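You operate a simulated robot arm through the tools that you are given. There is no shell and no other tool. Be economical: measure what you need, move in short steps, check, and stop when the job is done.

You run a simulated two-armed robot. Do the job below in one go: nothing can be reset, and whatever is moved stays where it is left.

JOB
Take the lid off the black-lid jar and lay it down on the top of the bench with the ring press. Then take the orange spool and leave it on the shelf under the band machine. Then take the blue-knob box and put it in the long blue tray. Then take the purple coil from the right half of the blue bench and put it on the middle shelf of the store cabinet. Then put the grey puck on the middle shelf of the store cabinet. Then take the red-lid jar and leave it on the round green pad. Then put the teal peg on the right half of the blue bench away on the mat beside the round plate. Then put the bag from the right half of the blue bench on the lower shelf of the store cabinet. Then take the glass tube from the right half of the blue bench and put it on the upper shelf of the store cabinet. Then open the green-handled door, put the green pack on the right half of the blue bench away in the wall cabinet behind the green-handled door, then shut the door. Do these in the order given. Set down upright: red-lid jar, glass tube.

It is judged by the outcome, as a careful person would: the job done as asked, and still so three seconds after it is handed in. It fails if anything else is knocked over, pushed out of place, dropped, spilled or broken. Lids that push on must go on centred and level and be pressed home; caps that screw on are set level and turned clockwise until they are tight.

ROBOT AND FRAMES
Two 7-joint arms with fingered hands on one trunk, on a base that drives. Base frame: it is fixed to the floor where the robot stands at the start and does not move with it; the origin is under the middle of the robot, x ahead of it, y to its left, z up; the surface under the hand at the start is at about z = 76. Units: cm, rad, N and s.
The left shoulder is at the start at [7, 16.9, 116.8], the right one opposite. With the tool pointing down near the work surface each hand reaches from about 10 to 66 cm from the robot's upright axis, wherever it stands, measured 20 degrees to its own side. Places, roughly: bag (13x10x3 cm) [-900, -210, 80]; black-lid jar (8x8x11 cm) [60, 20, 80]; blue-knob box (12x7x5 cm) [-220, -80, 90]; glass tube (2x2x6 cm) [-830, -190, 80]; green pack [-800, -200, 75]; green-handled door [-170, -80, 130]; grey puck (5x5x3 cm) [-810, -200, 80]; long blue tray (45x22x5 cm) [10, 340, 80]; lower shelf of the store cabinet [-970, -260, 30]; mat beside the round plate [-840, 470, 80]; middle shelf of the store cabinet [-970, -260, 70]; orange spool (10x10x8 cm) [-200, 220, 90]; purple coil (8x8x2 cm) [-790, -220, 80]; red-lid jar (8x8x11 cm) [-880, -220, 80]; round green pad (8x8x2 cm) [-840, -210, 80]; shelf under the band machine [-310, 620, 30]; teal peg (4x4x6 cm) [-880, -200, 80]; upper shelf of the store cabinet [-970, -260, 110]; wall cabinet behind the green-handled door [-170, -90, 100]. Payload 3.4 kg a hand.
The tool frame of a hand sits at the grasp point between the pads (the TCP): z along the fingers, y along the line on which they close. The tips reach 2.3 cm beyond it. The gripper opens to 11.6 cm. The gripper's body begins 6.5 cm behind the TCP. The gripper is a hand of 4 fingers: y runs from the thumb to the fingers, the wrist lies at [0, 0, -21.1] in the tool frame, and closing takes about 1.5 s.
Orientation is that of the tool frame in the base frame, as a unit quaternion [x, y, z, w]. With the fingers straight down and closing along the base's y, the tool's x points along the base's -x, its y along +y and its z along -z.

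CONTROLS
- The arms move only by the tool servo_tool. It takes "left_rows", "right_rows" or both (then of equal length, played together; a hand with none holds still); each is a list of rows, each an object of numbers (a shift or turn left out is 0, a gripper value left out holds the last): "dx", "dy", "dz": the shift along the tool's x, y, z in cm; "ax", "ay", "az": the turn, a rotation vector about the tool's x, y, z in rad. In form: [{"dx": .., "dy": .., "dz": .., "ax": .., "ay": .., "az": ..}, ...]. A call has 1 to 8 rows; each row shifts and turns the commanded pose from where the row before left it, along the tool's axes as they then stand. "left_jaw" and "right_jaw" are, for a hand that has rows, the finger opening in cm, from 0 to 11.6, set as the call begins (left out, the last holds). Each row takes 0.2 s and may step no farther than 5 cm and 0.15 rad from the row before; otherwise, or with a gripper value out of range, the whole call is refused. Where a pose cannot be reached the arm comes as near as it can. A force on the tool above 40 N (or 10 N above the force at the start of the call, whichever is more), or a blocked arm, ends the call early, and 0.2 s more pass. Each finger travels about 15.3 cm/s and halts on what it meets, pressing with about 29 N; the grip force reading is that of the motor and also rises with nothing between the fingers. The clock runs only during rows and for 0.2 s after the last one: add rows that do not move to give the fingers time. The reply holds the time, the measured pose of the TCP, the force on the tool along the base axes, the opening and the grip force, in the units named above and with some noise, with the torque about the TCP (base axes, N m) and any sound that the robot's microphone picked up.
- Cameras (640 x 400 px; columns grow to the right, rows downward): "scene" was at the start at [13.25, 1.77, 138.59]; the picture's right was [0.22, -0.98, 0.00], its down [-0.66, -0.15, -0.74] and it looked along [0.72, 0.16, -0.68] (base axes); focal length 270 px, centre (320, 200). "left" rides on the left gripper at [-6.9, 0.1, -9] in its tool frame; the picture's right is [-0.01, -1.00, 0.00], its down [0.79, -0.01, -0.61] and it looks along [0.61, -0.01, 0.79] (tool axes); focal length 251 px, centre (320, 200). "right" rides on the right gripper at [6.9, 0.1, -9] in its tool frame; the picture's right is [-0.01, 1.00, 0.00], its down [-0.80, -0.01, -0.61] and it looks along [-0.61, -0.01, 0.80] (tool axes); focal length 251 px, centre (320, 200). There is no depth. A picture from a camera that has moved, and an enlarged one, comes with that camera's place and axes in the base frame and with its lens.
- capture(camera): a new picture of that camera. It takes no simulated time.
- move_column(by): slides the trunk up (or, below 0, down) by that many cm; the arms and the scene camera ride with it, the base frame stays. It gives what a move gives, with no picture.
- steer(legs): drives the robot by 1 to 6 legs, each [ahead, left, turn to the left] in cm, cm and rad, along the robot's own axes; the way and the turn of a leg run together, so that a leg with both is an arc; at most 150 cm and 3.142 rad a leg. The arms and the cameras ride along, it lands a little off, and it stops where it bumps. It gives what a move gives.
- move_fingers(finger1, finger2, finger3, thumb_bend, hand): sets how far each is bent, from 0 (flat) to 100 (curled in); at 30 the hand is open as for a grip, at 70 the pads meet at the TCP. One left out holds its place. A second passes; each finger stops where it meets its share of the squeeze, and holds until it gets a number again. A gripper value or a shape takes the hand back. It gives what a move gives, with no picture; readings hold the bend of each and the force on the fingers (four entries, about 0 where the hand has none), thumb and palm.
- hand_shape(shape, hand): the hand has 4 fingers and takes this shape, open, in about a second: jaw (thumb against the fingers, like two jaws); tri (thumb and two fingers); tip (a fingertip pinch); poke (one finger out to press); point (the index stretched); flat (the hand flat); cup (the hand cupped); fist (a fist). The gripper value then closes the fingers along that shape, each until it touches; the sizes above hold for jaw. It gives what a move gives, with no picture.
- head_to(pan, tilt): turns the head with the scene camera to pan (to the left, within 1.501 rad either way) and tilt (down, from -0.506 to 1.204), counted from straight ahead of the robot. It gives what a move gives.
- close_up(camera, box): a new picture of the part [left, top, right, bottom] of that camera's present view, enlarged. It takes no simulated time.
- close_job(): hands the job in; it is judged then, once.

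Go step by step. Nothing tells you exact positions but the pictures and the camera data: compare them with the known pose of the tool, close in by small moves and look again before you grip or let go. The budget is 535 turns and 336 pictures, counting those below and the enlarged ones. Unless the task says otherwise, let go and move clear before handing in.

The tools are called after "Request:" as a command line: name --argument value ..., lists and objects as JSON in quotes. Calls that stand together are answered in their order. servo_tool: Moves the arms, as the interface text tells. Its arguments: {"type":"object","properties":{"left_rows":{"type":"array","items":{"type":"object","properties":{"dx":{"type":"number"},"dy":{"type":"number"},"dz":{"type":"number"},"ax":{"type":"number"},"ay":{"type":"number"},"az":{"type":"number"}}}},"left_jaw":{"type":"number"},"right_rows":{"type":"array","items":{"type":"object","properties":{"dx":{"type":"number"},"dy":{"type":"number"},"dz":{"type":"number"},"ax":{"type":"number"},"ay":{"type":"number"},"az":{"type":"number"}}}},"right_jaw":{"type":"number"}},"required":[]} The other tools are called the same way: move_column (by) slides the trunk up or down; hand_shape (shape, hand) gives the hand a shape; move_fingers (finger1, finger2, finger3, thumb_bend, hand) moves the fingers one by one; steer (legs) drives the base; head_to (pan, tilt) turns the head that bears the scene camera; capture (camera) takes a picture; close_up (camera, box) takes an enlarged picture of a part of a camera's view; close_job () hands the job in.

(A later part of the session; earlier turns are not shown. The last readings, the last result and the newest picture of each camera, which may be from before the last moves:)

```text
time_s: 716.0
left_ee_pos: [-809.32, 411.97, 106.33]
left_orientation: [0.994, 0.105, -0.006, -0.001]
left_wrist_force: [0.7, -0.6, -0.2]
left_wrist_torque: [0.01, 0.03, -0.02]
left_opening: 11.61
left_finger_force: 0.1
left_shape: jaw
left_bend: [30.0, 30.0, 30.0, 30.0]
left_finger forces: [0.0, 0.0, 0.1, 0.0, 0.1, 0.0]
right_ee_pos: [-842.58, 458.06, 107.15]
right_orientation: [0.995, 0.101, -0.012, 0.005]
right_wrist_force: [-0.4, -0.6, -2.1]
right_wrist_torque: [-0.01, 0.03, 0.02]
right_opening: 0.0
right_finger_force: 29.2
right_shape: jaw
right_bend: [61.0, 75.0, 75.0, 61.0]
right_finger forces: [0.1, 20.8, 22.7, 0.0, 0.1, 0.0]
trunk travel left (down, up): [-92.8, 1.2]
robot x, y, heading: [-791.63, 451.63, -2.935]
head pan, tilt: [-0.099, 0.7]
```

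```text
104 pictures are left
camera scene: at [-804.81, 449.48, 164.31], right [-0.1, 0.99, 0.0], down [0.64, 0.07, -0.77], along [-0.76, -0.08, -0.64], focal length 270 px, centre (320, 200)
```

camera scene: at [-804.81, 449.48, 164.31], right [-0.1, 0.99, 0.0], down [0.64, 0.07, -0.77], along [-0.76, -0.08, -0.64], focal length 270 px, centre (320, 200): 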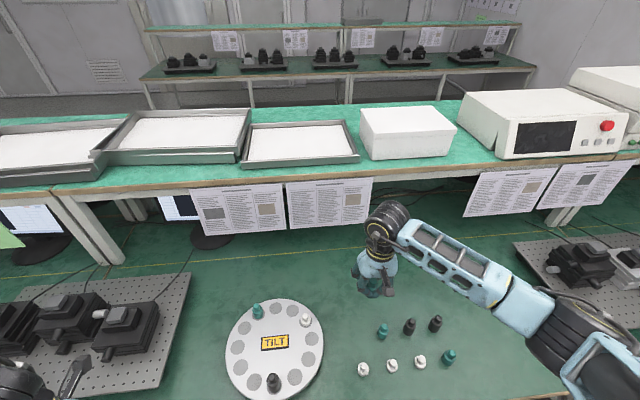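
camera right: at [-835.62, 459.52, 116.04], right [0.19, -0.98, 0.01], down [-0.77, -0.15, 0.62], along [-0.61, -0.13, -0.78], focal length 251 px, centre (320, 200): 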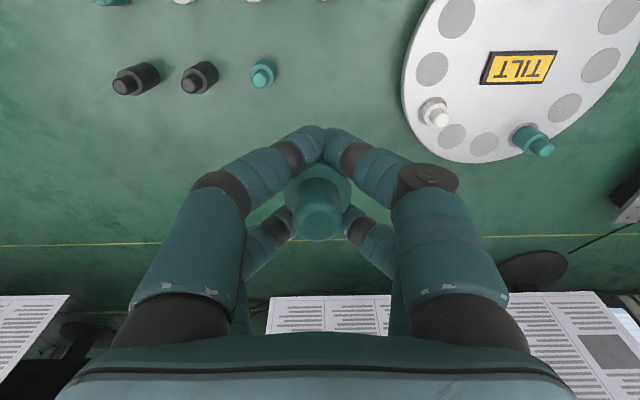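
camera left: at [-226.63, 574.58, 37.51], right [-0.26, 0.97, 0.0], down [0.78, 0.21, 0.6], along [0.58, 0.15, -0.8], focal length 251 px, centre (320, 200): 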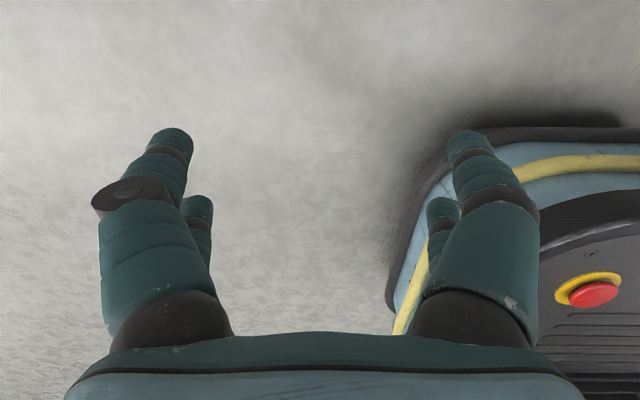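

Over the slot. Lower with the trunk 20 cm, then check.

Request:
move_column --by -20

Request:
capture --camera "right"

Request:
capture --camera "scene"

```text
time_s: 718.1
left_ee_pos: [-809.42, 411.95, 86.18]
left_orientation: [0.994, 0.105, -0.006, -0.001]
left_wrist_force: [-0.9, 0.2, -1.0]
left_wrist_torque: [0.0, 0.0, 0.04]
left_opening: 11.61
left_finger_force: 0.0
left_shape: jaw
left_bend: [30.0, 30.0, 30.0, 30.0]
left_finger forces: [0.0, 0.0, 0.0, 0.0, 0.0, 0.0]
right_ee_pos: [-842.62, 458.04, 87.1]
right_orientation: [0.995, 0.101, -0.011, 0.004]
right_wrist_force: [-0.1, -0.2, -1.6]
right_wrist_torque: [-0.01, -0.03, 0.02]
right_opening: 0.01
right_finger_force: 28.8
right_shape: jaw
right_bend: [61.0, 75.0, 75.0, 61.0]
right_finger forces: [0.0, 20.7, 22.8, 0.0, 0.0, 0.0]
trunk travel left (down, up): [-72.8, 21.2]
robot x, y, heading: [-791.27, 451.05, -2.941]
head pan, tilt: [-0.099, 0.7]
```

```text
103 pictures are left
camera right: at [-835.63, 459.5, 96.01], right [0.19, -0.98, 0.01], down [-0.77, -0.15, 0.62], along [-0.61, -0.13, -0.78], focal length 251 px, centre (320, 200)
```

right: 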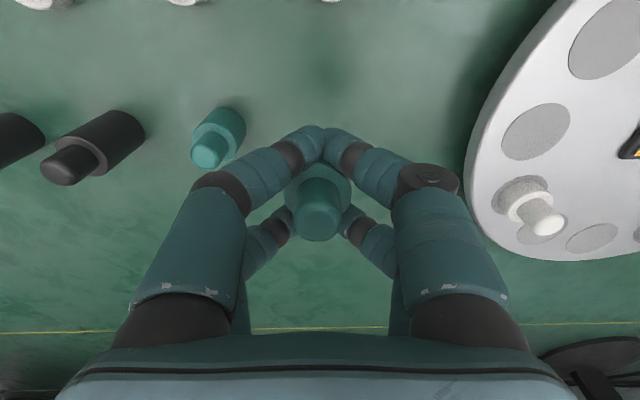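

```text
102 pictures are left
camera scene: at [-804.88, 449.46, 144.3], right [-0.1, 0.99, 0.0], down [0.64, 0.07, -0.76], along [-0.76, -0.08, -0.64], focal length 270 px, centre (320, 200)
```

scene: 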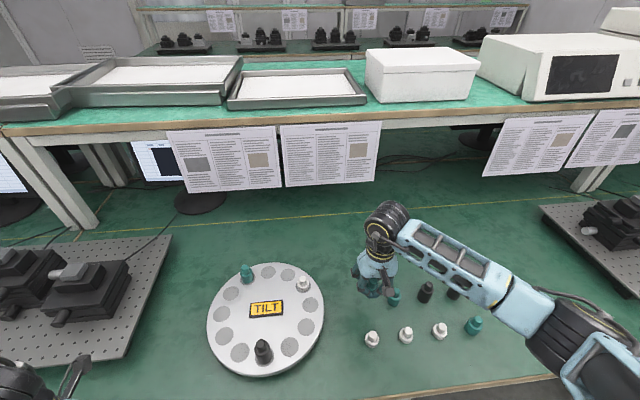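

Neighbouring teal peg is close on one side; I'll shift 2 cm toward the plate side, then lower.

Request:
servo_tool --right_rows '[{"dy": 2}, {"dz": 2}, {"dz": 2}, {"dz": 1.5}, {}]'

Request:
capture --camera "right"

```text
time_s: 719.3
left_ee_pos: [-809.46, 412.03, 86.23]
left_orientation: [0.994, 0.106, -0.006, -0.001]
left_wrist_force: [-0.5, -0.6, -0.3]
left_wrist_torque: [-0.03, 0.03, 0.02]
left_opening: 11.6
left_finger_force: 0.0
left_shape: jaw
left_bend: [30.0, 30.0, 30.0, 30.0]
left_finger forces: [0.1, 0.0, 0.1, 0.1, 0.0, 0.0]
right_ee_pos: [-842.37, 456.14, 81.67]
right_orientation: [0.995, 0.102, -0.01, 0.005]
right_wrist_force: [0.4, -0.2, -1.6]
right_wrist_torque: [-0.03, 0.0, -0.04]
right_opening: 0.0
right_finger_force: 29.2
right_shape: jaw
right_bend: [61.0, 75.0, 75.0, 61.0]
right_finger forces: [0.0, 21.9, 23.2, 0.1, 0.1, 0.0]
trunk travel left (down, up): [-72.8, 21.2]
robot x, y, heading: [-791.32, 451.67, -2.935]
head pan, tilt: [-0.099, 0.7]
```

```text
101 pictures are left
camera right: at [-835.31, 457.48, 90.54], right [0.19, -0.98, 0.01], down [-0.77, -0.15, 0.62], along [-0.61, -0.13, -0.78], focal length 251 px, centre (320, 200)
```

right: 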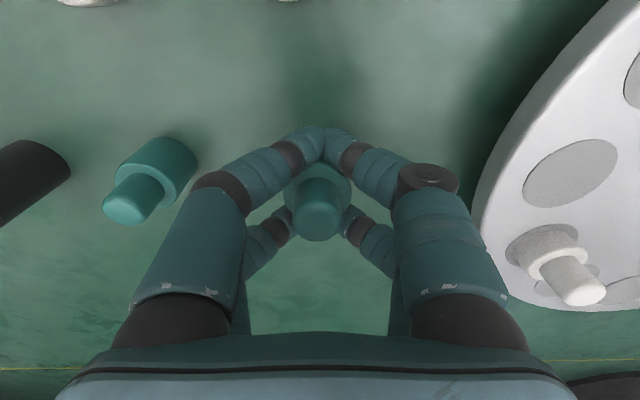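

Clear on both sides. Lower gently until contact.

Request:
servo_tool --right_rows '[{"dz": 0.6}, {"dz": 0.6}, {"dz": 0.4}, {}]'

Request:
servo_tool --right_rows '[{"dz": 0.3}, {"dz": 0.3}, {}]'

Request:
capture --camera "right"

```text
time_s: 720.3
left_ee_pos: [-809.37, 411.95, 86.34]
left_orientation: [0.994, 0.105, -0.005, -0.001]
left_wrist_force: [0.0, -0.3, -0.3]
left_wrist_torque: [0.02, 0.0, 0.03]
left_opening: 11.58
left_finger_force: 0.0
left_shape: jaw
left_bend: [30.0, 30.0, 30.0, 30.0]
left_finger forces: [0.0, 0.1, 0.0, 0.1, 0.0, 0.0]
right_ee_pos: [-842.38, 456.04, 79.95]
right_orientation: [0.995, 0.102, -0.012, 0.004]
right_wrist_force: [0.3, -0.6, -2.0]
right_wrist_torque: [0.01, 0.0, 0.0]
right_opening: 0.01
right_finger_force: 29.7
right_shape: jaw
right_bend: [61.0, 75.0, 75.0, 61.0]
right_finger forces: [0.0, 21.9, 23.3, 0.1, 0.0, 0.0]
trunk travel left (down, up): [-72.8, 21.2]
robot x, y, heading: [-791.35, 451.6, -2.937]
head pan, tilt: [-0.099, 0.7]
```

```text
time_s: 721.1
left_ee_pos: [-809.34, 411.94, 86.37]
left_orientation: [0.994, 0.105, -0.005, -0.002]
left_wrist_force: [0.1, 0.7, 0.2]
left_wrist_torque: [0.0, 0.0, 0.01]
left_opening: 11.59
left_finger_force: 0.0
left_shape: jaw
left_bend: [30.0, 30.0, 30.0, 30.0]
left_finger forces: [0.0, 0.0, 0.0, 0.0, 0.1, 0.0]
right_ee_pos: [-842.39, 456.17, 79.52]
right_orientation: [0.995, 0.101, -0.011, 0.004]
right_wrist_force: [0.0, 0.3, 4.6]
right_wrist_torque: [0.02, -0.07, -0.04]
right_opening: 0.03
right_finger_force: 29.2
right_shape: jaw
right_bend: [61.0, 75.0, 75.0, 62.0]
right_finger forces: [0.0, 22.0, 24.3, 0.0, 0.0, 0.1]
trunk travel left (down, up): [-72.8, 21.2]
robot x, y, heading: [-791.49, 451.39, -2.942]
head pan, tilt: [-0.099, 0.7]
```

```text
100 pictures are left
camera right: at [-835.37, 457.46, 88.41], right [0.19, -0.98, 0.01], down [-0.77, -0.15, 0.62], along [-0.61, -0.13, -0.78], focal length 251 px, centre (320, 200)
```

right: 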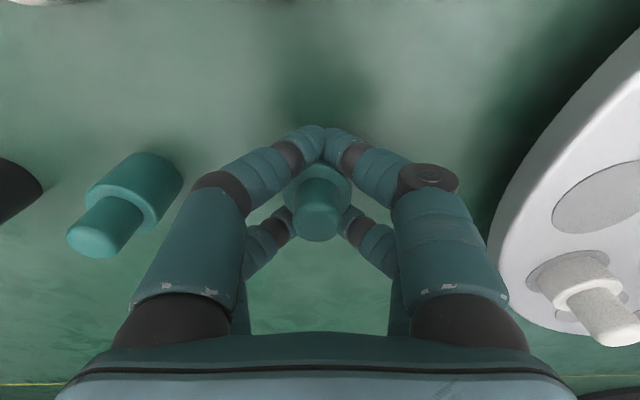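

Contact. A little more pressure to square the peg on its base, then release.

Request:
servo_tool --right_rows '[{"dz": 0.2}, {"dz": 0.15}, {}]'

Request:
capture --camera "right"

```text
time_s: 721.9
left_ee_pos: [-809.31, 411.92, 86.31]
left_orientation: [0.994, 0.106, -0.006, -0.001]
left_wrist_force: [-0.2, 0.3, -0.4]
left_wrist_torque: [-0.03, 0.03, 0.0]
left_opening: 11.61
left_finger_force: 0.1
left_shape: jaw
left_bend: [30.0, 30.0, 30.0, 30.0]
left_finger forces: [0.0, 0.1, 0.0, 0.0, 0.1, 0.0]
right_ee_pos: [-842.42, 456.01, 79.36]
right_orientation: [0.995, 0.101, -0.013, 0.004]
right_wrist_force: [-6.4, 0.6, 25.3]
right_wrist_torque: [0.14, -0.15, 0.01]
right_opening: 0.0
right_finger_force: 28.9
right_shape: jaw
right_bend: [62.0, 75.0, 75.0, 62.0]
right_finger forces: [0.0, 26.4, 28.3, 0.1, 0.0, 0.0]
trunk travel left (down, up): [-72.8, 21.2]
robot x, y, heading: [-791.63, 451.53, -2.942]
head pan, tilt: [-0.099, 0.7]
```

```text
99 pictures are left
camera right: at [-835.33, 457.41, 88.19], right [0.19, -0.98, 0.01], down [-0.76, -0.15, 0.63], along [-0.61, -0.13, -0.78], focal length 251 px, centre (320, 200)
```

right: 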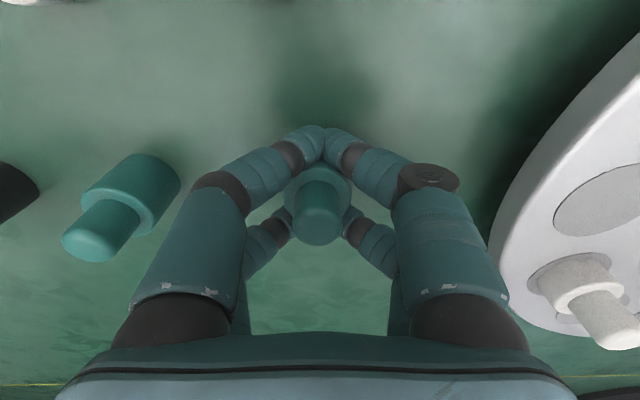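

Request:
servo_tool --right_rows '[{"dz": -0.25}, {}]'

Request:
servo_tool --right_rows '[{}, {}, {}, {}]' --right_jaw 5

Request:
capture --camera "right"

```text
time_s: 722.5
left_ee_pos: [-809.36, 411.92, 86.37]
left_orientation: [0.994, 0.106, -0.006, -0.002]
left_wrist_force: [0.3, -0.3, -0.5]
left_wrist_torque: [0.02, 0.01, -0.04]
left_opening: 11.61
left_finger_force: 0.1
left_shape: jaw
left_bend: [30.0, 30.0, 30.0, 30.0]
left_finger forces: [0.0, 0.0, 0.1, 0.0, 0.0, 0.1]
right_ee_pos: [-842.18, 455.98, 79.33]
right_orientation: [0.995, 0.101, -0.011, 0.004]
right_wrist_force: [-1.8, -1.3, 11.7]
right_wrist_torque: [0.02, -0.1, 0.03]
right_opening: 0.0
right_finger_force: 29.1
right_shape: jaw
right_bend: [62.0, 75.0, 75.0, 62.0]
right_finger forces: [0.0, 24.5, 26.3, 0.0, 0.0, 0.2]
trunk travel left (down, up): [-72.8, 21.2]
robot x, y, heading: [-791.79, 451.56, -2.936]
head pan, tilt: [-0.099, 0.7]
```

```text
time_s: 723.5
left_ee_pos: [-809.33, 411.99, 86.25]
left_orientation: [0.994, 0.105, -0.005, -0.001]
left_wrist_force: [0.8, -0.3, -0.9]
left_wrist_torque: [0.03, -0.02, 0.0]
left_opening: 11.6
left_finger_force: 0.1
left_shape: jaw
left_bend: [30.0, 30.0, 30.0, 30.0]
left_finger forces: [0.0, 0.1, 0.0, 0.1, 0.0, 0.0]
right_ee_pos: [-842.42, 456.08, 79.31]
right_orientation: [0.995, 0.102, -0.011, 0.005]
right_wrist_force: [1.1, -0.2, -0.3]
right_wrist_torque: [-0.01, 0.0, 0.01]
right_opening: 4.95
right_finger_force: 0.0
right_shape: jaw
right_bend: [73.0, 73.0, 73.0, 77.0]
right_finger forces: [0.0, 0.0, 0.0, 0.0, 0.0, 0.0]
trunk travel left (down, up): [-72.8, 21.2]
robot x, y, heading: [-791.28, 451.55, -2.939]
head pan, tilt: [-0.099, 0.7]
```

```text
98 pictures are left
camera right: at [-835.37, 457.47, 88.23], right [0.19, -0.98, 0.01], down [-0.77, -0.15, 0.62], along [-0.61, -0.13, -0.78], focal length 251 px, centre (320, 200)
```

right: 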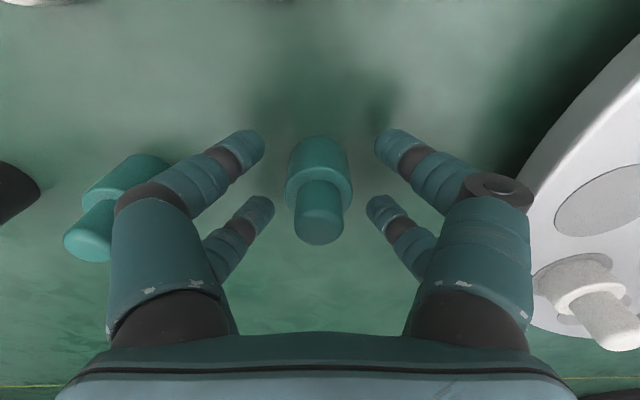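

The peg stands upright. Lift straight up and back away.

Request:
servo_tool --right_rows '[{"dz": -2}, {"dz": -3}, {"dz": -3}, {"dz": -3}, {}]'

Request:
move_column --by 18

Request:
close_up --camera "scene" --box '[200, 230, 500, 400]'

```text
time_s: 724.7
left_ee_pos: [-809.41, 412.05, 86.22]
left_orientation: [0.994, 0.106, -0.006, -0.001]
left_wrist_force: [-0.6, 0.0, 0.0]
left_wrist_torque: [0.0, -0.05, 0.01]
left_opening: 11.61
left_finger_force: 0.0
left_shape: jaw
left_bend: [30.0, 30.0, 30.0, 30.0]
left_finger forces: [0.0, 0.0, 0.0, 0.0, 0.0, 0.0]
right_ee_pos: [-842.19, 456.08, 90.32]
right_orientation: [0.995, 0.102, -0.011, 0.004]
right_wrist_force: [0.1, -0.2, 0.2]
right_wrist_torque: [0.01, 0.0, -0.01]
right_opening: 4.95
right_finger_force: 0.1
right_shape: jaw
right_bend: [73.0, 73.0, 73.0, 77.0]
right_finger forces: [0.0, 0.1, 0.0, 0.1, 0.0, 0.1]
trunk travel left (down, up): [-72.8, 21.2]
robot x, y, heading: [-791.32, 451.37, -2.939]
head pan, tilt: [-0.099, 0.7]
```

```text
time_s: 726.7
left_ee_pos: [-809.41, 411.88, 104.46]
left_orientation: [0.994, 0.105, -0.006, 0.0]
left_wrist_force: [0.3, -0.3, 0.7]
left_wrist_torque: [-0.03, 0.02, 0.02]
left_opening: 11.62
left_finger_force: 0.0
left_shape: jaw
left_bend: [30.0, 30.0, 30.0, 30.0]
left_finger forces: [0.0, 0.1, 0.1, 0.1, 0.0, 0.0]
right_ee_pos: [-842.29, 456.17, 108.17]
right_orientation: [0.995, 0.1, -0.01, 0.004]
right_wrist_force: [0.7, -0.2, 0.4]
right_wrist_torque: [0.03, -0.01, 0.02]
right_opening: 4.97
right_finger_force: 0.0
right_shape: jaw
right_bend: [73.0, 73.0, 73.0, 77.0]
right_finger forces: [0.0, 0.0, 0.1, 0.0, 0.1, 0.0]
trunk travel left (down, up): [-90.8, 3.2]
robot x, y, heading: [-791.4, 451.27, -2.94]
head pan, tilt: [-0.099, 0.7]
```

```text
2.13 times, centred on (350, 315) of scene
camera zoom: at [-804.87, 449.44, 162.3], right [-0.1, 0.99, 0.0], down [0.64, 0.07, -0.76], along [-0.76, -0.08, -0.64], focal length 576 px, centre (256, -45)
```

zoom: 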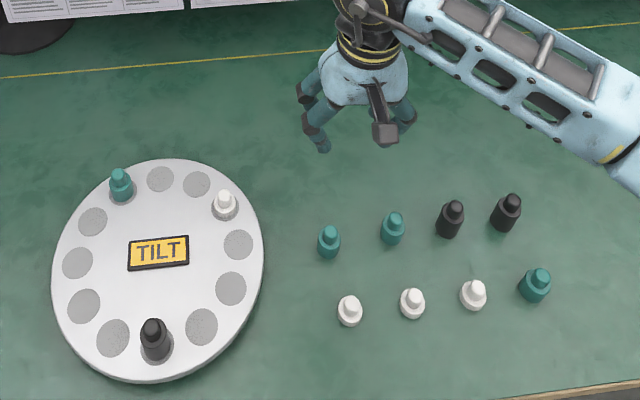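

The peg completes the grid. Next the bag; I'll drive back to the blue bench.

Request:
servo_tool --right_rows '[{"dx": 4, "dy": 1}, {"dx": 4, "dy": 1}, {"dx": 4, "dy": 1}, {}]' --right_jaw 11.6

Request:
steer --legs '[[-27, 0, 0], [0, 0, 1.47], [150, 0, 0], [150, 0, 0], [35, 0, 0]]'

Request:
steer --legs '[[0, 0, 0.15], [100, -95, 0], [100, -95, 0], [20, -44, 0]]'

Request:
head_to --pan -0.1 --tilt 0.75

Request:
capture --camera "scene"

```text
time_s: 727.7
left_ee_pos: [-809.36, 412.02, 104.28]
left_orientation: [0.994, 0.105, -0.005, -0.001]
left_wrist_force: [0.0, 0.0, -1.3]
left_wrist_torque: [-0.01, -0.01, 0.0]
left_opening: 11.6
left_finger_force: 0.0
left_shape: jaw
left_bend: [30.0, 30.0, 30.0, 30.0]
left_finger forces: [0.0, 0.0, 0.0, 0.0, 0.1, 0.1]
right_ee_pos: [-829.9, 455.75, 108.1]
right_orientation: [0.995, 0.101, -0.011, 0.005]
right_wrist_force: [0.0, 0.3, -0.2]
right_wrist_torque: [0.02, 0.01, -0.03]
right_opening: 11.59
right_finger_force: 0.0
right_shape: jaw
right_bend: [30.0, 30.0, 30.0, 30.0]
right_finger forces: [0.1, 0.0, 0.0, 0.0, 0.0, 0.0]
trunk travel left (down, up): [-90.8, 3.2]
robot x, y, heading: [-791.48, 451.32, -2.94]
head pan, tilt: [-0.099, 0.7]
```

```text
time_s: 749.1
left_ee_pos: [-694.14, 102.95, 104.35]
left_orientation: [0.669, 0.743, -0.006, 0.003]
left_wrist_force: [0.4, 0.3, 0.7]
left_wrist_torque: [-0.01, -0.02, 0.03]
left_opening: 11.6
left_finger_force: 0.2
left_shape: jaw
left_bend: [30.0, 30.0, 30.0, 30.0]
left_finger forces: [0.1, 0.0, 0.1, 0.0, 0.0, 0.0]
right_ee_pos: [-739.68, 87.31, 108.06]
right_orientation: [0.672, 0.741, -0.005, 0.011]
right_wrist_force: [0.2, 0.1, 0.5]
right_wrist_torque: [-0.02, -0.05, 0.0]
right_opening: 11.59
right_finger_force: 0.0
right_shape: jaw
right_bend: [30.0, 30.0, 30.0, 30.0]
right_finger forces: [0.0, 0.0, 0.0, 0.0, 0.0, 0.0]
trunk travel left (down, up): [-90.8, 3.2]
robot x, y, heading: [-731.51, 124.53, -1.471]
head pan, tilt: [-0.099, 0.7]
```

```text
time_s: 765.6
left_ee_pos: [-864.28, -160.85, 104.22]
left_orientation: [0.613, 0.79, -0.006, 0.002]
left_wrist_force: [0.2, -0.6, -0.6]
left_wrist_torque: [0.01, -0.01, 0.0]
left_opening: 11.57
left_finger_force: 0.2
left_shape: jaw
left_bend: [30.0, 30.0, 30.0, 30.0]
left_finger forces: [0.0, 0.1, 0.0, 0.0, 0.1, 0.0]
right_ee_pos: [-907.04, -183.1, 108.09]
right_orientation: [0.616, 0.788, -0.005, 0.01]
right_wrist_force: [-0.2, -1.2, -0.2]
right_wrist_torque: [-0.03, -0.01, -0.01]
right_opening: 11.58
right_finger_force: 0.0
right_shape: jaw
right_bend: [30.0, 30.0, 30.0, 30.0]
right_finger forces: [0.1, 0.1, 0.0, 0.0, 0.0, 0.0]
trunk travel left (down, up): [-90.8, 3.2]
robot x, y, heading: [-904.52, -144.52, -1.329]
head pan, tilt: [-0.099, 0.7]
```

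```text
time_s: 766.2
left_ee_pos: [-864.38, -160.83, 104.28]
left_orientation: [0.613, 0.79, -0.005, 0.002]
left_wrist_force: [-0.7, -0.2, -1.1]
left_wrist_torque: [0.04, 0.01, 0.01]
left_opening: 11.64
left_finger_force: 0.0
left_shape: jaw
left_bend: [30.0, 30.0, 30.0, 30.0]
left_finger forces: [0.0, 0.0, 0.1, 0.0, 0.0, 0.0]
right_ee_pos: [-907.25, -183.09, 108.15]
right_orientation: [0.617, 0.787, -0.004, 0.01]
right_wrist_force: [0.4, -0.4, 0.4]
right_wrist_torque: [0.0, 0.0, -0.03]
right_opening: 11.58
right_finger_force: 0.0
right_shape: jaw
right_bend: [30.0, 30.0, 30.0, 30.0]
right_finger forces: [0.0, 0.0, 0.0, 0.0, 0.0, 0.0]
trunk travel left (down, up): [-90.8, 3.2]
robot x, y, heading: [-904.28, -144.66, -1.327]
head pan, tilt: [-0.099, 0.75]
```

```text
96 pictures are left
camera scene: at [-901.92, -157.81, 161.88], right [-0.99, -0.14, 0.0], down [-0.1, 0.67, -0.73], along [0.1, -0.72, -0.68], focal length 270 px, centre (320, 200)
```

scene: 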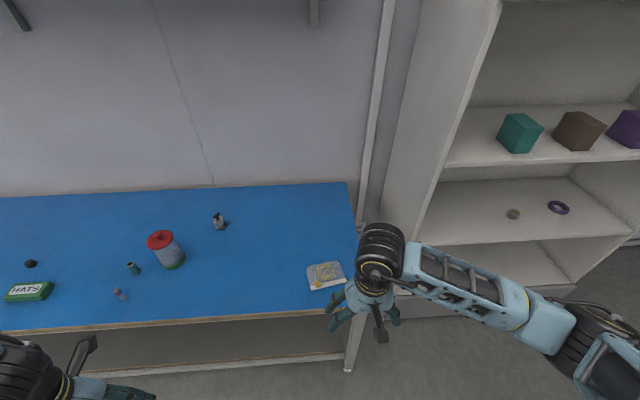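

Bag at about [-897, -209]. I'll step in 20 cm and view it from above.

Request:
steer --legs '[[19, 0, 0]]'

Request:
move_column --by -8

Request:
servo_tool --right_rows '[{"az": 0.14}, {"az": 0.14}, {"az": 0.14}, {"az": 0.14}, {"az": 0.14}, {"az": 0.14}, {"az": 0.14}, {"az": 0.14}]'

Request:
capture --camera "right"

Request:
capture --camera "scene"

```text
time_s: 767.7
left_ee_pos: [-859.97, -179.03, 104.36]
left_orientation: [0.614, 0.789, -0.005, 0.004]
left_wrist_force: [0.1, -0.2, 0.8]
left_wrist_torque: [-0.02, -0.01, 0.03]
left_opening: 11.61
left_finger_force: 0.1
left_shape: jaw
left_bend: [30.0, 30.0, 30.0, 30.0]
left_finger forces: [0.0, 0.0, 0.0, 0.0, 0.0, 0.0]
right_ee_pos: [-902.89, -201.18, 108.18]
right_orientation: [0.617, 0.787, -0.005, 0.012]
right_wrist_force: [0.2, -0.5, 0.9]
right_wrist_torque: [-0.04, 0.01, 0.03]
right_opening: 11.62
right_finger_force: 0.0
right_shape: jaw
right_bend: [30.0, 30.0, 30.0, 30.0]
right_finger forces: [0.1, 0.1, 0.1, 0.0, 0.1, 0.0]
trunk travel left (down, up): [-90.8, 3.2]
robot x, y, heading: [-899.73, -163.0, -1.332]
head pan, tilt: [-0.099, 0.75]
```

```text
time_s: 768.9
left_ee_pos: [-859.86, -179.36, 96.27]
left_orientation: [0.613, 0.79, -0.005, 0.003]
left_wrist_force: [-0.2, 0.5, -0.5]
left_wrist_torque: [0.02, 0.01, 0.01]
left_opening: 11.6
left_finger_force: 0.0
left_shape: jaw
left_bend: [30.0, 30.0, 30.0, 30.0]
left_finger forces: [0.0, 0.0, 0.0, 0.0, 0.0, 0.1]
right_ee_pos: [-902.92, -201.5, 100.01]
right_orientation: [0.618, 0.786, -0.005, 0.011]
right_wrist_force: [0.1, -0.7, -1.1]
right_wrist_torque: [-0.01, 0.01, -0.02]
right_opening: 11.57
right_finger_force: 0.0
right_shape: jaw
right_bend: [30.0, 30.0, 30.0, 30.0]
right_finger forces: [0.0, 0.1, 0.1, 0.0, 0.1, 0.1]
trunk travel left (down, up): [-82.8, 11.2]
robot x, y, heading: [-900.09, -163.09, -1.33]
head pan, tilt: [-0.099, 0.75]
```

```text
time_s: 770.7
left_ee_pos: [-859.94, -179.41, 96.36]
left_orientation: [0.613, 0.79, -0.004, 0.004]
left_wrist_force: [-0.3, 0.7, 0.9]
left_wrist_torque: [0.03, 0.0, 0.02]
left_opening: 11.6
left_finger_force: 0.1
left_shape: jaw
left_bend: [30.0, 30.0, 30.0, 30.0]
left_finger forces: [0.1, 0.0, 0.1, 0.1, 0.0, 0.0]
right_ee_pos: [-909.91, -206.99, 95.76]
right_orientation: [0.939, 0.344, 0.011, 0.01]
right_wrist_force: [-0.8, -0.7, -0.4]
right_wrist_torque: [-0.03, -0.02, 0.01]
right_opening: 11.6
right_finger_force: 0.0
right_shape: jaw
right_bend: [30.0, 30.0, 30.0, 30.0]
right_finger forces: [0.1, 0.0, 0.1, 0.1, 0.0, 0.0]
right hand out of reach, approached as far as the arm can: row 4, 5, 6, 7, 8
trunk travel left (down, up): [-82.8, 11.2]
robot x, y, heading: [-899.74, -163.15, -1.334]
head pan, tilt: [-0.099, 0.75]
```

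```text
95 pictures are left
camera right: at [-904.83, -202.53, 104.88], right [0.64, -0.77, 0.03], down [-0.63, -0.5, 0.59], along [-0.44, -0.4, -0.8], focal length 251 px, centre (320, 200)
```

right: 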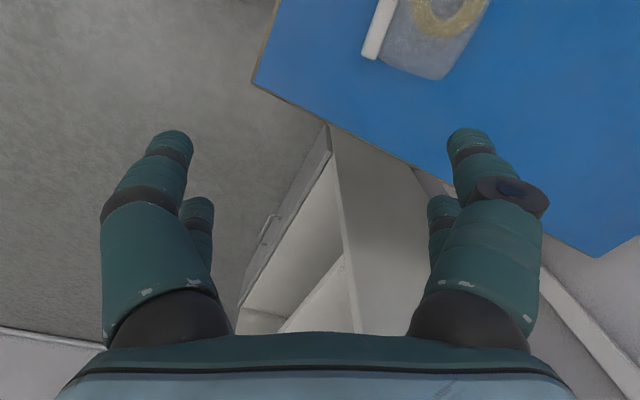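

```text
94 pictures are left
camera scene: at [-897.7, -176.29, 153.87], right [-0.99, -0.14, 0.0], down [-0.09, 0.68, -0.73], along [0.1, -0.72, -0.68], focal length 270 px, centre (320, 200)
```

scene: 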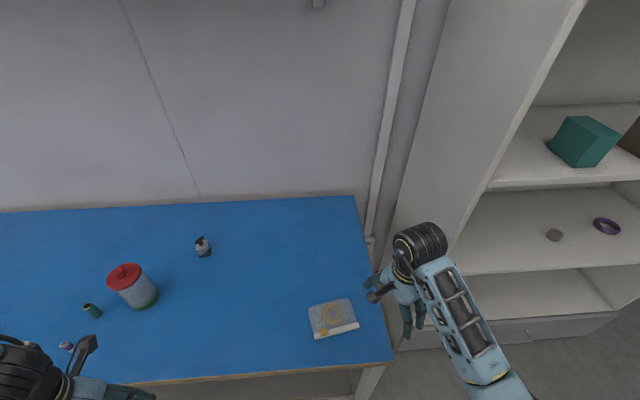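

Clockwise yaw hits a limit. I'll undo it and turn the other way.

Request:
servo_tool --right_rows '[{"az": -0.14}, {"az": -0.14}, {"az": -0.14}, {"az": -0.14}, {"az": -0.14}, {"az": -0.14}, {"az": -0.14}, {"az": -0.14}]'

Request:
servo_tool --right_rows '[{"az": -0.14}, {"az": -0.14}, {"az": -0.14}, {"az": -0.14}, {"az": -0.14}, {"az": -0.14}, {"az": -0.14}, {"az": -0.14}]'

Request:
capture --camera "scene"

```text
time_s: 772.5
left_ee_pos: [-859.98, -179.3, 96.28]
left_orientation: [0.613, 0.79, -0.005, 0.003]
left_wrist_force: [-0.3, -0.4, -0.1]
left_wrist_torque: [-0.02, 0.04, -0.03]
left_opening: 11.6
left_finger_force: 0.1
left_shape: jaw
left_bend: [30.0, 30.0, 30.0, 30.0]
left_finger forces: [0.1, 0.0, 0.0, 0.0, 0.0, 0.1]
right_ee_pos: [-909.69, -206.89, 95.67]
right_orientation: [0.616, 0.788, -0.004, 0.011]
right_wrist_force: [-0.5, 0.5, 0.3]
right_wrist_torque: [-0.01, 0.01, 0.01]
right_opening: 11.59
right_finger_force: 0.0
right_shape: jaw
right_bend: [30.0, 30.0, 30.0, 30.0]
right_finger forces: [0.0, 0.0, 0.0, 0.0, 0.0, 0.1]
trunk travel left (down, up): [-82.8, 11.2]
robot x, y, heading: [-899.73, -162.7, -1.329]
head pan, tilt: [-0.099, 0.75]
```

```text
time_s: 774.3
left_ee_pos: [-859.96, -179.29, 96.25]
left_orientation: [0.614, 0.789, -0.005, 0.004]
left_wrist_force: [0.6, 0.7, -0.6]
left_wrist_torque: [0.0, 0.01, -0.03]
left_opening: 11.61
left_finger_force: 0.0
left_shape: jaw
left_bend: [30.0, 30.0, 30.0, 30.0]
left_finger forces: [0.1, 0.0, 0.0, 0.0, 0.0, 0.1]
right_ee_pos: [-909.69, -206.85, 95.7]
right_orientation: [0.104, 0.995, -0.01, 0.006]
right_wrist_force: [-0.3, 1.1, 1.1]
right_wrist_torque: [0.0, 0.0, -0.03]
right_opening: 11.58
right_finger_force: 0.1
right_shape: jaw
right_bend: [30.0, 30.0, 30.0, 30.0]
right_finger forces: [0.1, 0.1, 0.1, 0.1, 0.0, 0.0]
trunk travel left (down, up): [-82.8, 11.2]
robot x, y, heading: [-900.16, -163.06, -1.331]
head pan, tilt: [-0.099, 0.75]
```

```text
93 pictures are left
camera scene: at [-897.51, -176.22, 153.88], right [-0.99, -0.14, 0.0], down [-0.1, 0.68, -0.73], along [0.1, -0.72, -0.68], focal length 270 px, centre (320, 200)
```

scene: 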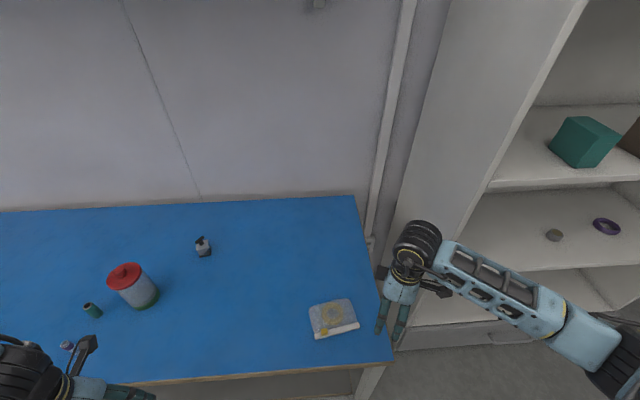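

Counter-clockwise works. The bag's long axis is at about 0.38 rad; I'll yaw the last 0.59 rad and centre over the bag.

Request:
servo_tool --right_rows '[{"az": -0.1475}, {"az": -0.1475}, {"az": -0.1475}, {"az": -0.1475}, {}]'

Request:
servo_tool --right_rows '[{"dx": -2.7, "dy": -1.9}, {"dx": -2.7, "dy": -1.9}, {"dx": -2.7, "dy": -1.9}, {"dx": -2.7, "dy": -1.9}, {}]'

Request:
capture --camera "right"

Request:
capture --camera "scene"

```text
time_s: 775.5
left_ee_pos: [-859.82, -179.29, 96.38]
left_orientation: [0.614, 0.789, -0.005, 0.004]
left_wrist_force: [0.6, -0.9, 0.6]
left_wrist_torque: [0.02, 0.03, -0.01]
left_opening: 11.58
left_finger_force: 0.0
left_shape: jaw
left_bend: [30.0, 30.0, 30.0, 30.0]
left_finger forces: [0.1, 0.1, 0.1, 0.0, 0.1, 0.0]
right_ee_pos: [-909.76, -206.99, 95.77]
right_orientation: [-0.189, 0.982, -0.011, 0.005]
right_wrist_force: [-0.2, -0.8, 0.5]
right_wrist_torque: [-0.01, -0.01, 0.02]
right_opening: 11.59
right_finger_force: 0.0
right_shape: jaw
right_bend: [30.0, 30.0, 30.0, 30.0]
right_finger forces: [0.1, 0.0, 0.1, 0.0, 0.0, 0.0]
trunk travel left (down, up): [-82.8, 11.2]
robot x, y, heading: [-900.02, -162.74, -1.331]
head pan, tilt: [-0.099, 0.75]
```

```text
time_s: 776.7
left_ee_pos: [-859.95, -179.32, 96.23]
left_orientation: [0.614, 0.789, -0.005, 0.003]
left_wrist_force: [-0.2, -0.7, -0.5]
left_wrist_torque: [-0.03, -0.04, 0.0]
left_opening: 11.57
left_finger_force: 0.0
left_shape: jaw
left_bend: [30.0, 30.0, 30.0, 30.0]
left_finger forces: [0.0, 0.0, 0.0, 0.0, 0.0, 0.1]
right_ee_pos: [-896.91, -210.04, 95.84]
right_orientation: [-0.189, 0.982, -0.011, 0.004]
right_wrist_force: [0.3, 0.3, 0.9]
right_wrist_torque: [-0.01, 0.0, 0.01]
right_opening: 11.58
right_finger_force: 0.1
right_shape: jaw
right_bend: [30.0, 30.0, 30.0, 30.0]
right_finger forces: [0.1, 0.0, 0.0, 0.1, 0.0, 0.0]
trunk travel left (down, up): [-82.8, 11.2]
robot x, y, heading: [-899.97, -162.97, -1.331]
head pan, tilt: [-0.099, 0.75]
```

```text
92 pictures are left
camera right: at [-903.29, -212.31, 104.94], right [-0.36, 0.93, -0.02], down [0.73, 0.3, 0.61], along [0.58, 0.2, -0.79], focal length 251 px, centre (320, 200)
```

right: 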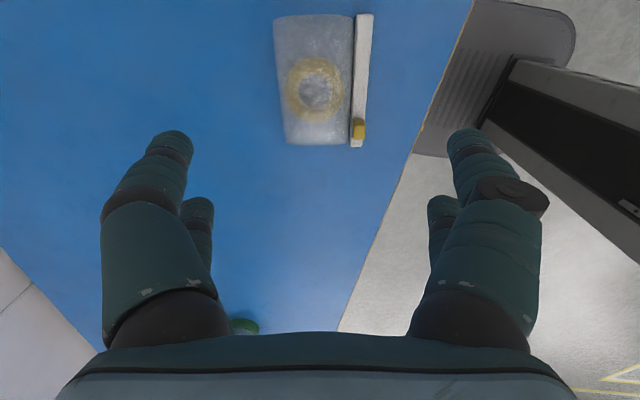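

```text
91 pictures are left
camera scene: at [-897.56, -176.19, 153.88], right [-0.99, -0.14, 0.0], down [-0.1, 0.68, -0.73], along [0.1, -0.72, -0.68], focal length 270 px, centre (320, 200)
```

scene: 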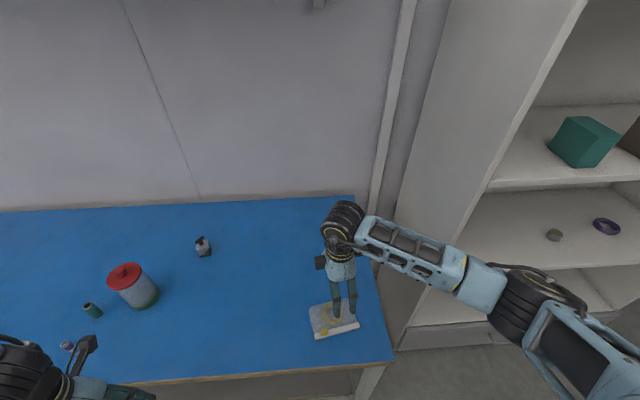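

Well aligned (bag ≈9.6 cm across the jaws). Shift back 1.1 cm and descend.

Request:
move_column --by -10

Request:
servo_tool --right_rows '[{"dx": 1.1}, {"dz": 2}, {"dz": 2}, {}]'

Request:
capture --camera "right"

```text
time_s: 778.0
left_ee_pos: [-859.9, -179.33, 86.21]
left_orientation: [0.613, 0.79, -0.005, 0.003]
left_wrist_force: [0.1, -0.3, -0.2]
left_wrist_torque: [0.01, -0.01, 0.02]
left_opening: 11.58
left_finger_force: 0.0
left_shape: jaw
left_bend: [30.0, 30.0, 30.0, 30.0]
left_finger forces: [0.0, 0.0, 0.0, 0.0, 0.1, 0.0]
right_ee_pos: [-896.88, -210.1, 85.93]
right_orientation: [-0.189, 0.982, -0.011, 0.004]
right_wrist_force: [0.7, -0.3, 0.4]
right_wrist_torque: [0.01, 0.03, -0.01]
right_opening: 11.59
right_finger_force: 0.0
right_shape: jaw
right_bend: [30.0, 30.0, 30.0, 30.0]
right_finger forces: [0.0, 0.1, 0.0, 0.1, 0.1, 0.1]
trunk travel left (down, up): [-72.8, 21.2]
robot x, y, heading: [-899.97, -163.15, -1.332]
head pan, tilt: [-0.099, 0.75]
```

```text
time_s: 779.0
left_ee_pos: [-859.89, -179.38, 86.25]
left_orientation: [0.613, 0.79, -0.004, 0.004]
left_wrist_force: [-0.6, 0.4, 0.5]
left_wrist_torque: [-0.01, 0.0, -0.02]
left_opening: 11.61
left_finger_force: 0.1
left_shape: jaw
left_bend: [30.0, 30.0, 30.0, 30.0]
left_finger forces: [0.0, 0.1, 0.0, 0.1, 0.0, 0.1]
right_ee_pos: [-897.94, -210.43, 81.86]
right_orientation: [-0.188, 0.982, -0.01, 0.004]
right_wrist_force: [-0.4, 0.1, -0.4]
right_wrist_torque: [0.04, -0.01, 0.02]
right_opening: 11.59
right_finger_force: 0.1
right_shape: jaw
right_bend: [30.0, 30.0, 30.0, 30.0]
right_finger forces: [0.0, 0.0, 0.0, 0.1, 0.0, 0.1]
trunk travel left (down, up): [-72.8, 21.2]
robot x, y, heading: [-899.6, -163.07, -1.332]
head pan, tilt: [-0.099, 0.75]
```

```text
90 pictures are left
camera right: at [-904.31, -212.86, 90.87], right [-0.36, 0.93, -0.02], down [0.73, 0.3, 0.61], along [0.57, 0.2, -0.79], focal length 251 px, centre (320, 200)
```

right: 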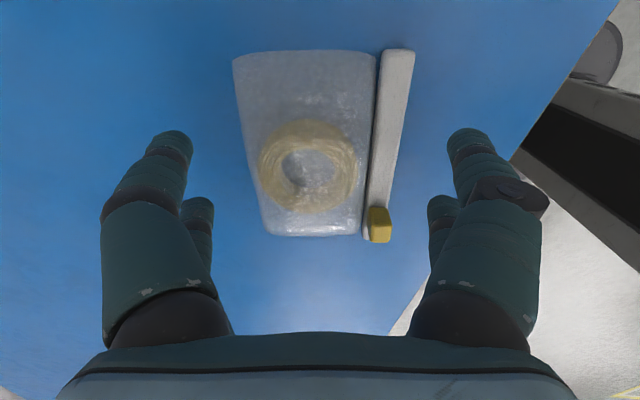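

Request:
servo_tool --right_rows '[{"dz": 1.5}, {"dz": 1.2}, {"dz": 0.6}, {"dz": 0.3}, {}]'

Request:
servo_tool --right_rows '[{}, {}, {}, {}, {}, {}, {}]' --right_jaw 0

Request:
capture --camera "right"

```text
time_s: 780.2
left_ee_pos: [-859.93, -179.38, 86.28]
left_orientation: [0.613, 0.79, -0.005, 0.003]
left_wrist_force: [-0.3, -0.1, 0.6]
left_wrist_torque: [0.0, 0.01, -0.02]
left_opening: 11.59
left_finger_force: 0.1
left_shape: jaw
left_bend: [30.0, 30.0, 30.0, 30.0]
left_finger forces: [0.0, 0.0, 0.1, 0.0, 0.0, 0.0]
right_ee_pos: [-897.78, -210.58, 78.34]
right_orientation: [-0.189, 0.982, -0.01, 0.005]
right_wrist_force: [0.3, -0.1, 2.8]
right_wrist_torque: [0.15, 0.05, 0.0]
right_opening: 11.59
right_finger_force: 0.0
right_shape: jaw
right_bend: [30.0, 30.0, 30.0, 30.0]
right_finger forces: [1.7, 1.3, 0.1, 0.1, 0.0, 0.0]
trunk travel left (down, up): [-72.8, 21.2]
robot x, y, heading: [-900.26, -162.87, -1.331]
head pan, tilt: [-0.099, 0.75]
```

```text
time_s: 781.8
left_ee_pos: [-859.84, -179.31, 86.21]
left_orientation: [0.613, 0.79, -0.004, 0.003]
left_wrist_force: [-0.3, -0.3, -0.4]
left_wrist_torque: [-0.05, -0.02, 0.0]
left_opening: 11.6
left_finger_force: 0.1
left_shape: jaw
left_bend: [30.0, 30.0, 30.0, 30.0]
left_finger forces: [0.0, 0.1, 0.1, 0.0, 0.0, 0.0]
right_ee_pos: [-897.76, -210.47, 78.46]
right_orientation: [-0.188, 0.982, -0.012, 0.005]
right_wrist_force: [-0.8, 2.7, 3.3]
right_wrist_torque: [0.36, 0.15, 0.0]
right_opening: 8.17
right_finger_force: 28.8
right_shape: jaw
right_bend: [36.0, 36.0, 71.0, 73.0]
right_finger forces: [28.3, 28.1, 26.6, 0.1, 26.8, 0.0]
trunk travel left (down, up): [-72.8, 21.2]
robot x, y, heading: [-900.13, -162.99, -1.329]
head pan, tilt: [-0.099, 0.75]
```

```text
89 pictures are left
camera right: at [-904.23, -212.81, 87.4], right [-0.36, 0.93, -0.02], down [0.73, 0.3, 0.61], along [0.58, 0.2, -0.79], focal length 251 px, centre (320, 200)
```

right: 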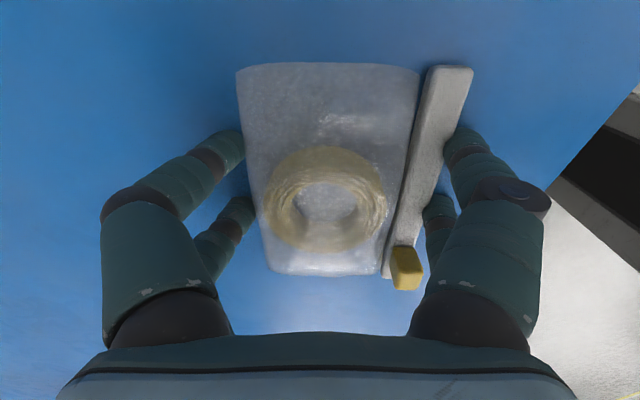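

Gripped on both sides (~27 N). Lift slowly and check.

Request:
servo_tool --right_rows '[{"dz": -0.5}, {"dz": -1}, {"dz": -1.5}, {"dz": -2}, {}]'

Request:
capture --camera "right"

Request:
close_up --camera "scene" --box '[250, 190, 450, 370]'

```text
time_s: 783.0
left_ee_pos: [-859.8, -179.41, 86.28]
left_orientation: [0.614, 0.789, -0.005, 0.003]
left_wrist_force: [-0.2, 0.1, 0.7]
left_wrist_torque: [0.02, 0.0, -0.04]
left_opening: 11.63
left_finger_force: 0.0
left_shape: jaw
left_bend: [30.0, 30.0, 30.0, 30.0]
left_finger forces: [0.0, 0.0, 0.0, 0.0, 0.0, 0.0]
right_ee_pos: [-897.86, -210.47, 83.3]
right_orientation: [-0.189, 0.982, -0.01, 0.004]
right_wrist_force: [-0.7, -0.2, -1.0]
right_wrist_torque: [0.0, -0.02, 0.02]
right_opening: 8.24
right_finger_force: 29.0
right_shape: jaw
right_bend: [36.0, 37.0, 71.0, 73.0]
right_finger forces: [27.6, 27.2, 27.7, 0.0, 27.9, 0.0]
trunk travel left (down, up): [-72.8, 21.2]
robot x, y, heading: [-900.21, -162.99, -1.331]
head pan, tilt: [-0.099, 0.75]
```

```text
88 pictures are left
camera right: at [-904.29, -212.8, 92.36], right [-0.36, 0.93, -0.02], down [0.73, 0.3, 0.61], along [0.57, 0.2, -0.79], focal length 251 px, centre (320, 200)
```

right: 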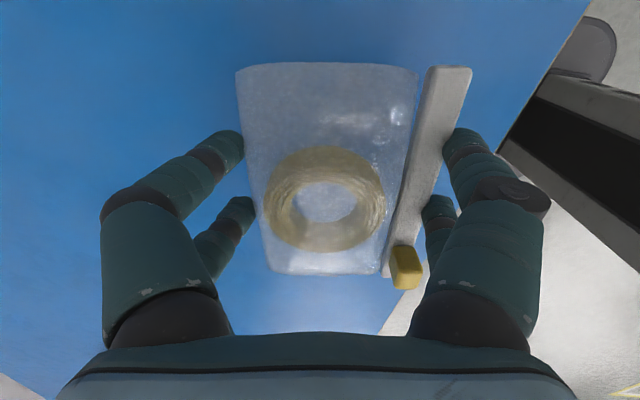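

```text
2.22 times, centred on (350, 280) of scene
camera zoom: at [-897.5, -176.22, 143.88], right [-0.99, -0.14, 0.0], down [-0.1, 0.68, -0.73], along [0.1, -0.72, -0.68], focal length 601 px, centre (253, 22)
```

zoom: 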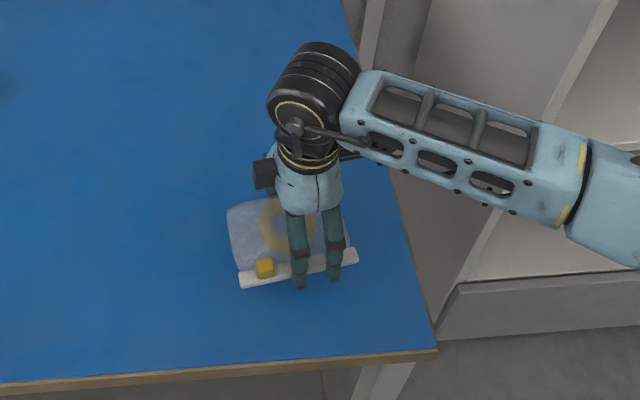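

Bag is up and steady. I'll raise it, back off, move to the cabinet, and lower the trunk for the lower shelf.

Request:
move_column --by 12

Request:
steer --legs '[[-32, 0, 0], [-6, -83, -0.02]]'

Request:
move_column --by -30

Request:
move_column --by -26.5

Request:
head_to --pan 0 --tilt 0.65

Request:
capture --camera "scene"

Request:
capture --camera "right"

```text
time_s: 784.5
left_ee_pos: [-859.96, -179.5, 98.39]
left_orientation: [0.614, 0.789, -0.005, 0.003]
left_wrist_force: [0.5, 0.6, 0.2]
left_wrist_torque: [0.01, 0.04, -0.01]
left_opening: 11.6
left_finger_force: 0.0
left_shape: jaw
left_bend: [30.0, 30.0, 30.0, 30.0]
left_finger forces: [0.1, 0.0, 0.0, 0.1, 0.1, 0.0]
right_ee_pos: [-898.0, -210.56, 95.35]
right_orientation: [-0.188, 0.982, -0.011, 0.003]
right_wrist_force: [0.2, -0.5, 0.4]
right_wrist_torque: [-0.01, 0.02, 0.03]
right_opening: 8.22
right_finger_force: 28.8
right_shape: jaw
right_bend: [36.0, 37.0, 71.0, 73.0]
right_finger forces: [27.7, 27.4, 27.8, 0.1, 28.0, 0.0]
trunk travel left (down, up): [-84.8, 9.2]
robot x, y, heading: [-900.03, -162.95, -1.325]
head pan, tilt: [-0.099, 0.75]
```

```text
time_s: 790.8
left_ee_pos: [-950.87, -162.05, 98.28]
left_orientation: [0.623, 0.782, -0.005, 0.003]
left_wrist_force: [0.9, -0.2, -0.2]
left_wrist_torque: [0.01, -0.03, -0.03]
left_opening: 11.61
left_finger_force: 0.2
left_shape: jaw
left_bend: [30.0, 30.0, 30.0, 30.0]
left_finger forces: [0.1, 0.0, 0.1, 0.0, 0.0, 0.1]
right_ee_pos: [-989.59, -192.29, 95.45]
right_orientation: [-0.176, 0.984, -0.011, 0.003]
right_wrist_force: [0.7, -0.5, -0.8]
right_wrist_torque: [-0.03, 0.02, 0.03]
right_opening: 8.23
right_finger_force: 28.8
right_shape: jaw
right_bend: [36.0, 37.0, 71.0, 73.0]
right_finger forces: [27.5, 27.3, 27.7, 0.0, 27.9, 0.0]
trunk travel left (down, up): [-84.8, 9.2]
robot x, y, heading: [-990.51, -144.57, -1.356]
head pan, tilt: [-0.099, 0.75]
```

```text
time_s: 793.8
left_ee_pos: [-950.87, -162.11, 68.31]
left_orientation: [0.623, 0.782, -0.004, 0.004]
left_wrist_force: [0.0, -0.3, 0.0]
left_wrist_torque: [-0.02, 0.03, -0.01]
left_opening: 11.6
left_finger_force: 0.0
left_shape: jaw
left_bend: [30.0, 30.0, 30.0, 30.0]
left_finger forces: [0.0, 0.1, 0.1, 0.0, 0.0, 0.0]
right_ee_pos: [-989.66, -192.29, 65.52]
right_orientation: [-0.176, 0.984, -0.011, 0.003]
right_wrist_force: [0.6, 0.6, -0.4]
right_wrist_torque: [-0.01, 0.05, 0.0]
right_opening: 8.24
right_finger_force: 29.2
right_shape: jaw
right_bend: [36.0, 37.0, 71.0, 73.0]
right_finger forces: [27.6, 27.4, 27.7, 0.1, 28.0, 0.0]
trunk travel left (down, up): [-54.8, 39.2]
robot x, y, heading: [-990.44, -145.05, -1.357]
head pan, tilt: [-0.099, 0.75]
```

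```text
time_s: 796.5
left_ee_pos: [-950.88, -162.14, 41.87]
left_orientation: [0.623, 0.782, -0.005, 0.003]
left_wrist_force: [-0.1, 0.4, -0.7]
left_wrist_torque: [0.01, 0.01, 0.02]
left_opening: 11.59
left_finger_force: 0.0
left_shape: jaw
left_bend: [30.0, 30.0, 30.0, 30.0]
left_finger forces: [0.1, 0.0, 0.0, 0.0, 0.0, 0.1]
right_ee_pos: [-989.68, -192.18, 38.95]
right_orientation: [-0.176, 0.984, -0.011, 0.003]
right_wrist_force: [0.0, 0.3, 0.3]
right_wrist_torque: [0.01, 0.02, -0.05]
right_opening: 8.27
right_finger_force: 29.0
right_shape: jaw
right_bend: [36.0, 37.0, 71.0, 73.0]
right_finger forces: [27.6, 27.2, 27.8, 0.0, 27.9, 0.0]
trunk travel left (down, up): [-28.3, 65.7]
robot x, y, heading: [-990.56, -144.86, -1.354]
head pan, tilt: [-0.099, 0.75]
```

```text
time_s: 797.1
left_ee_pos: [-950.94, -162.2, 41.78]
left_orientation: [0.623, 0.782, -0.005, 0.003]
left_wrist_force: [0.2, 1.0, -0.7]
left_wrist_torque: [0.01, -0.03, 0.0]
left_opening: 11.62
left_finger_force: 0.0
left_shape: jaw
left_bend: [30.0, 30.0, 30.0, 30.0]
left_finger forces: [0.0, 0.0, 0.0, 0.1, 0.0, 0.0]
right_ee_pos: [-989.69, -192.27, 38.77]
right_orientation: [-0.177, 0.984, -0.011, 0.004]
right_wrist_force: [1.3, -0.2, -1.3]
right_wrist_torque: [-0.01, 0.03, 0.0]
right_opening: 8.22
right_finger_force: 29.2
right_shape: jaw
right_bend: [36.0, 37.0, 71.0, 73.0]
right_finger forces: [27.6, 27.3, 27.6, 0.1, 28.0, 0.0]
trunk travel left (down, up): [-28.3, 65.7]
robot x, y, heading: [-990.65, -144.62, -1.353]
head pan, tilt: [0.0, 0.649]
```

```text
86 pictures are left
camera scene: at [-987.56, -158.27, 100.23], right [-0.98, -0.21, 0.0], down [-0.13, 0.59, -0.8], along [0.17, -0.78, -0.61], focal length 270 px, centre (320, 200)
```

scene: 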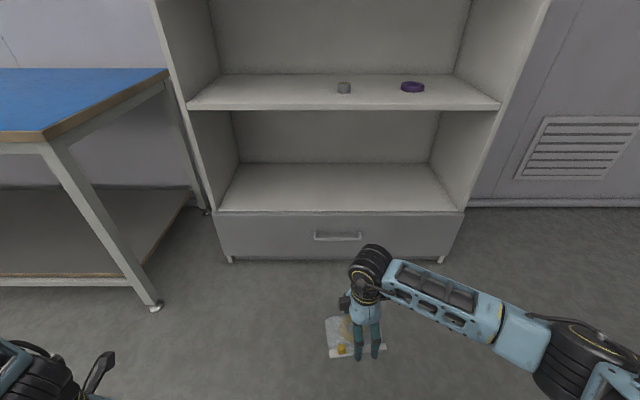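

```text
85 pictures are left
camera right: at [-996.13, -194.42, 47.85], right [-0.34, 0.94, -0.02], down [0.74, 0.28, 0.61], along [0.58, 0.19, -0.79], focal length 251 px, centre (320, 200)
```

right: 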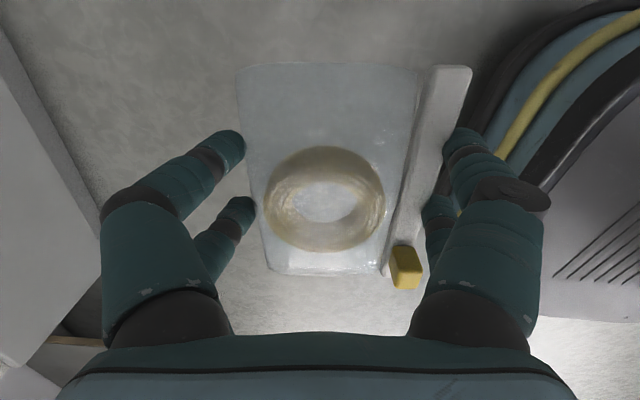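

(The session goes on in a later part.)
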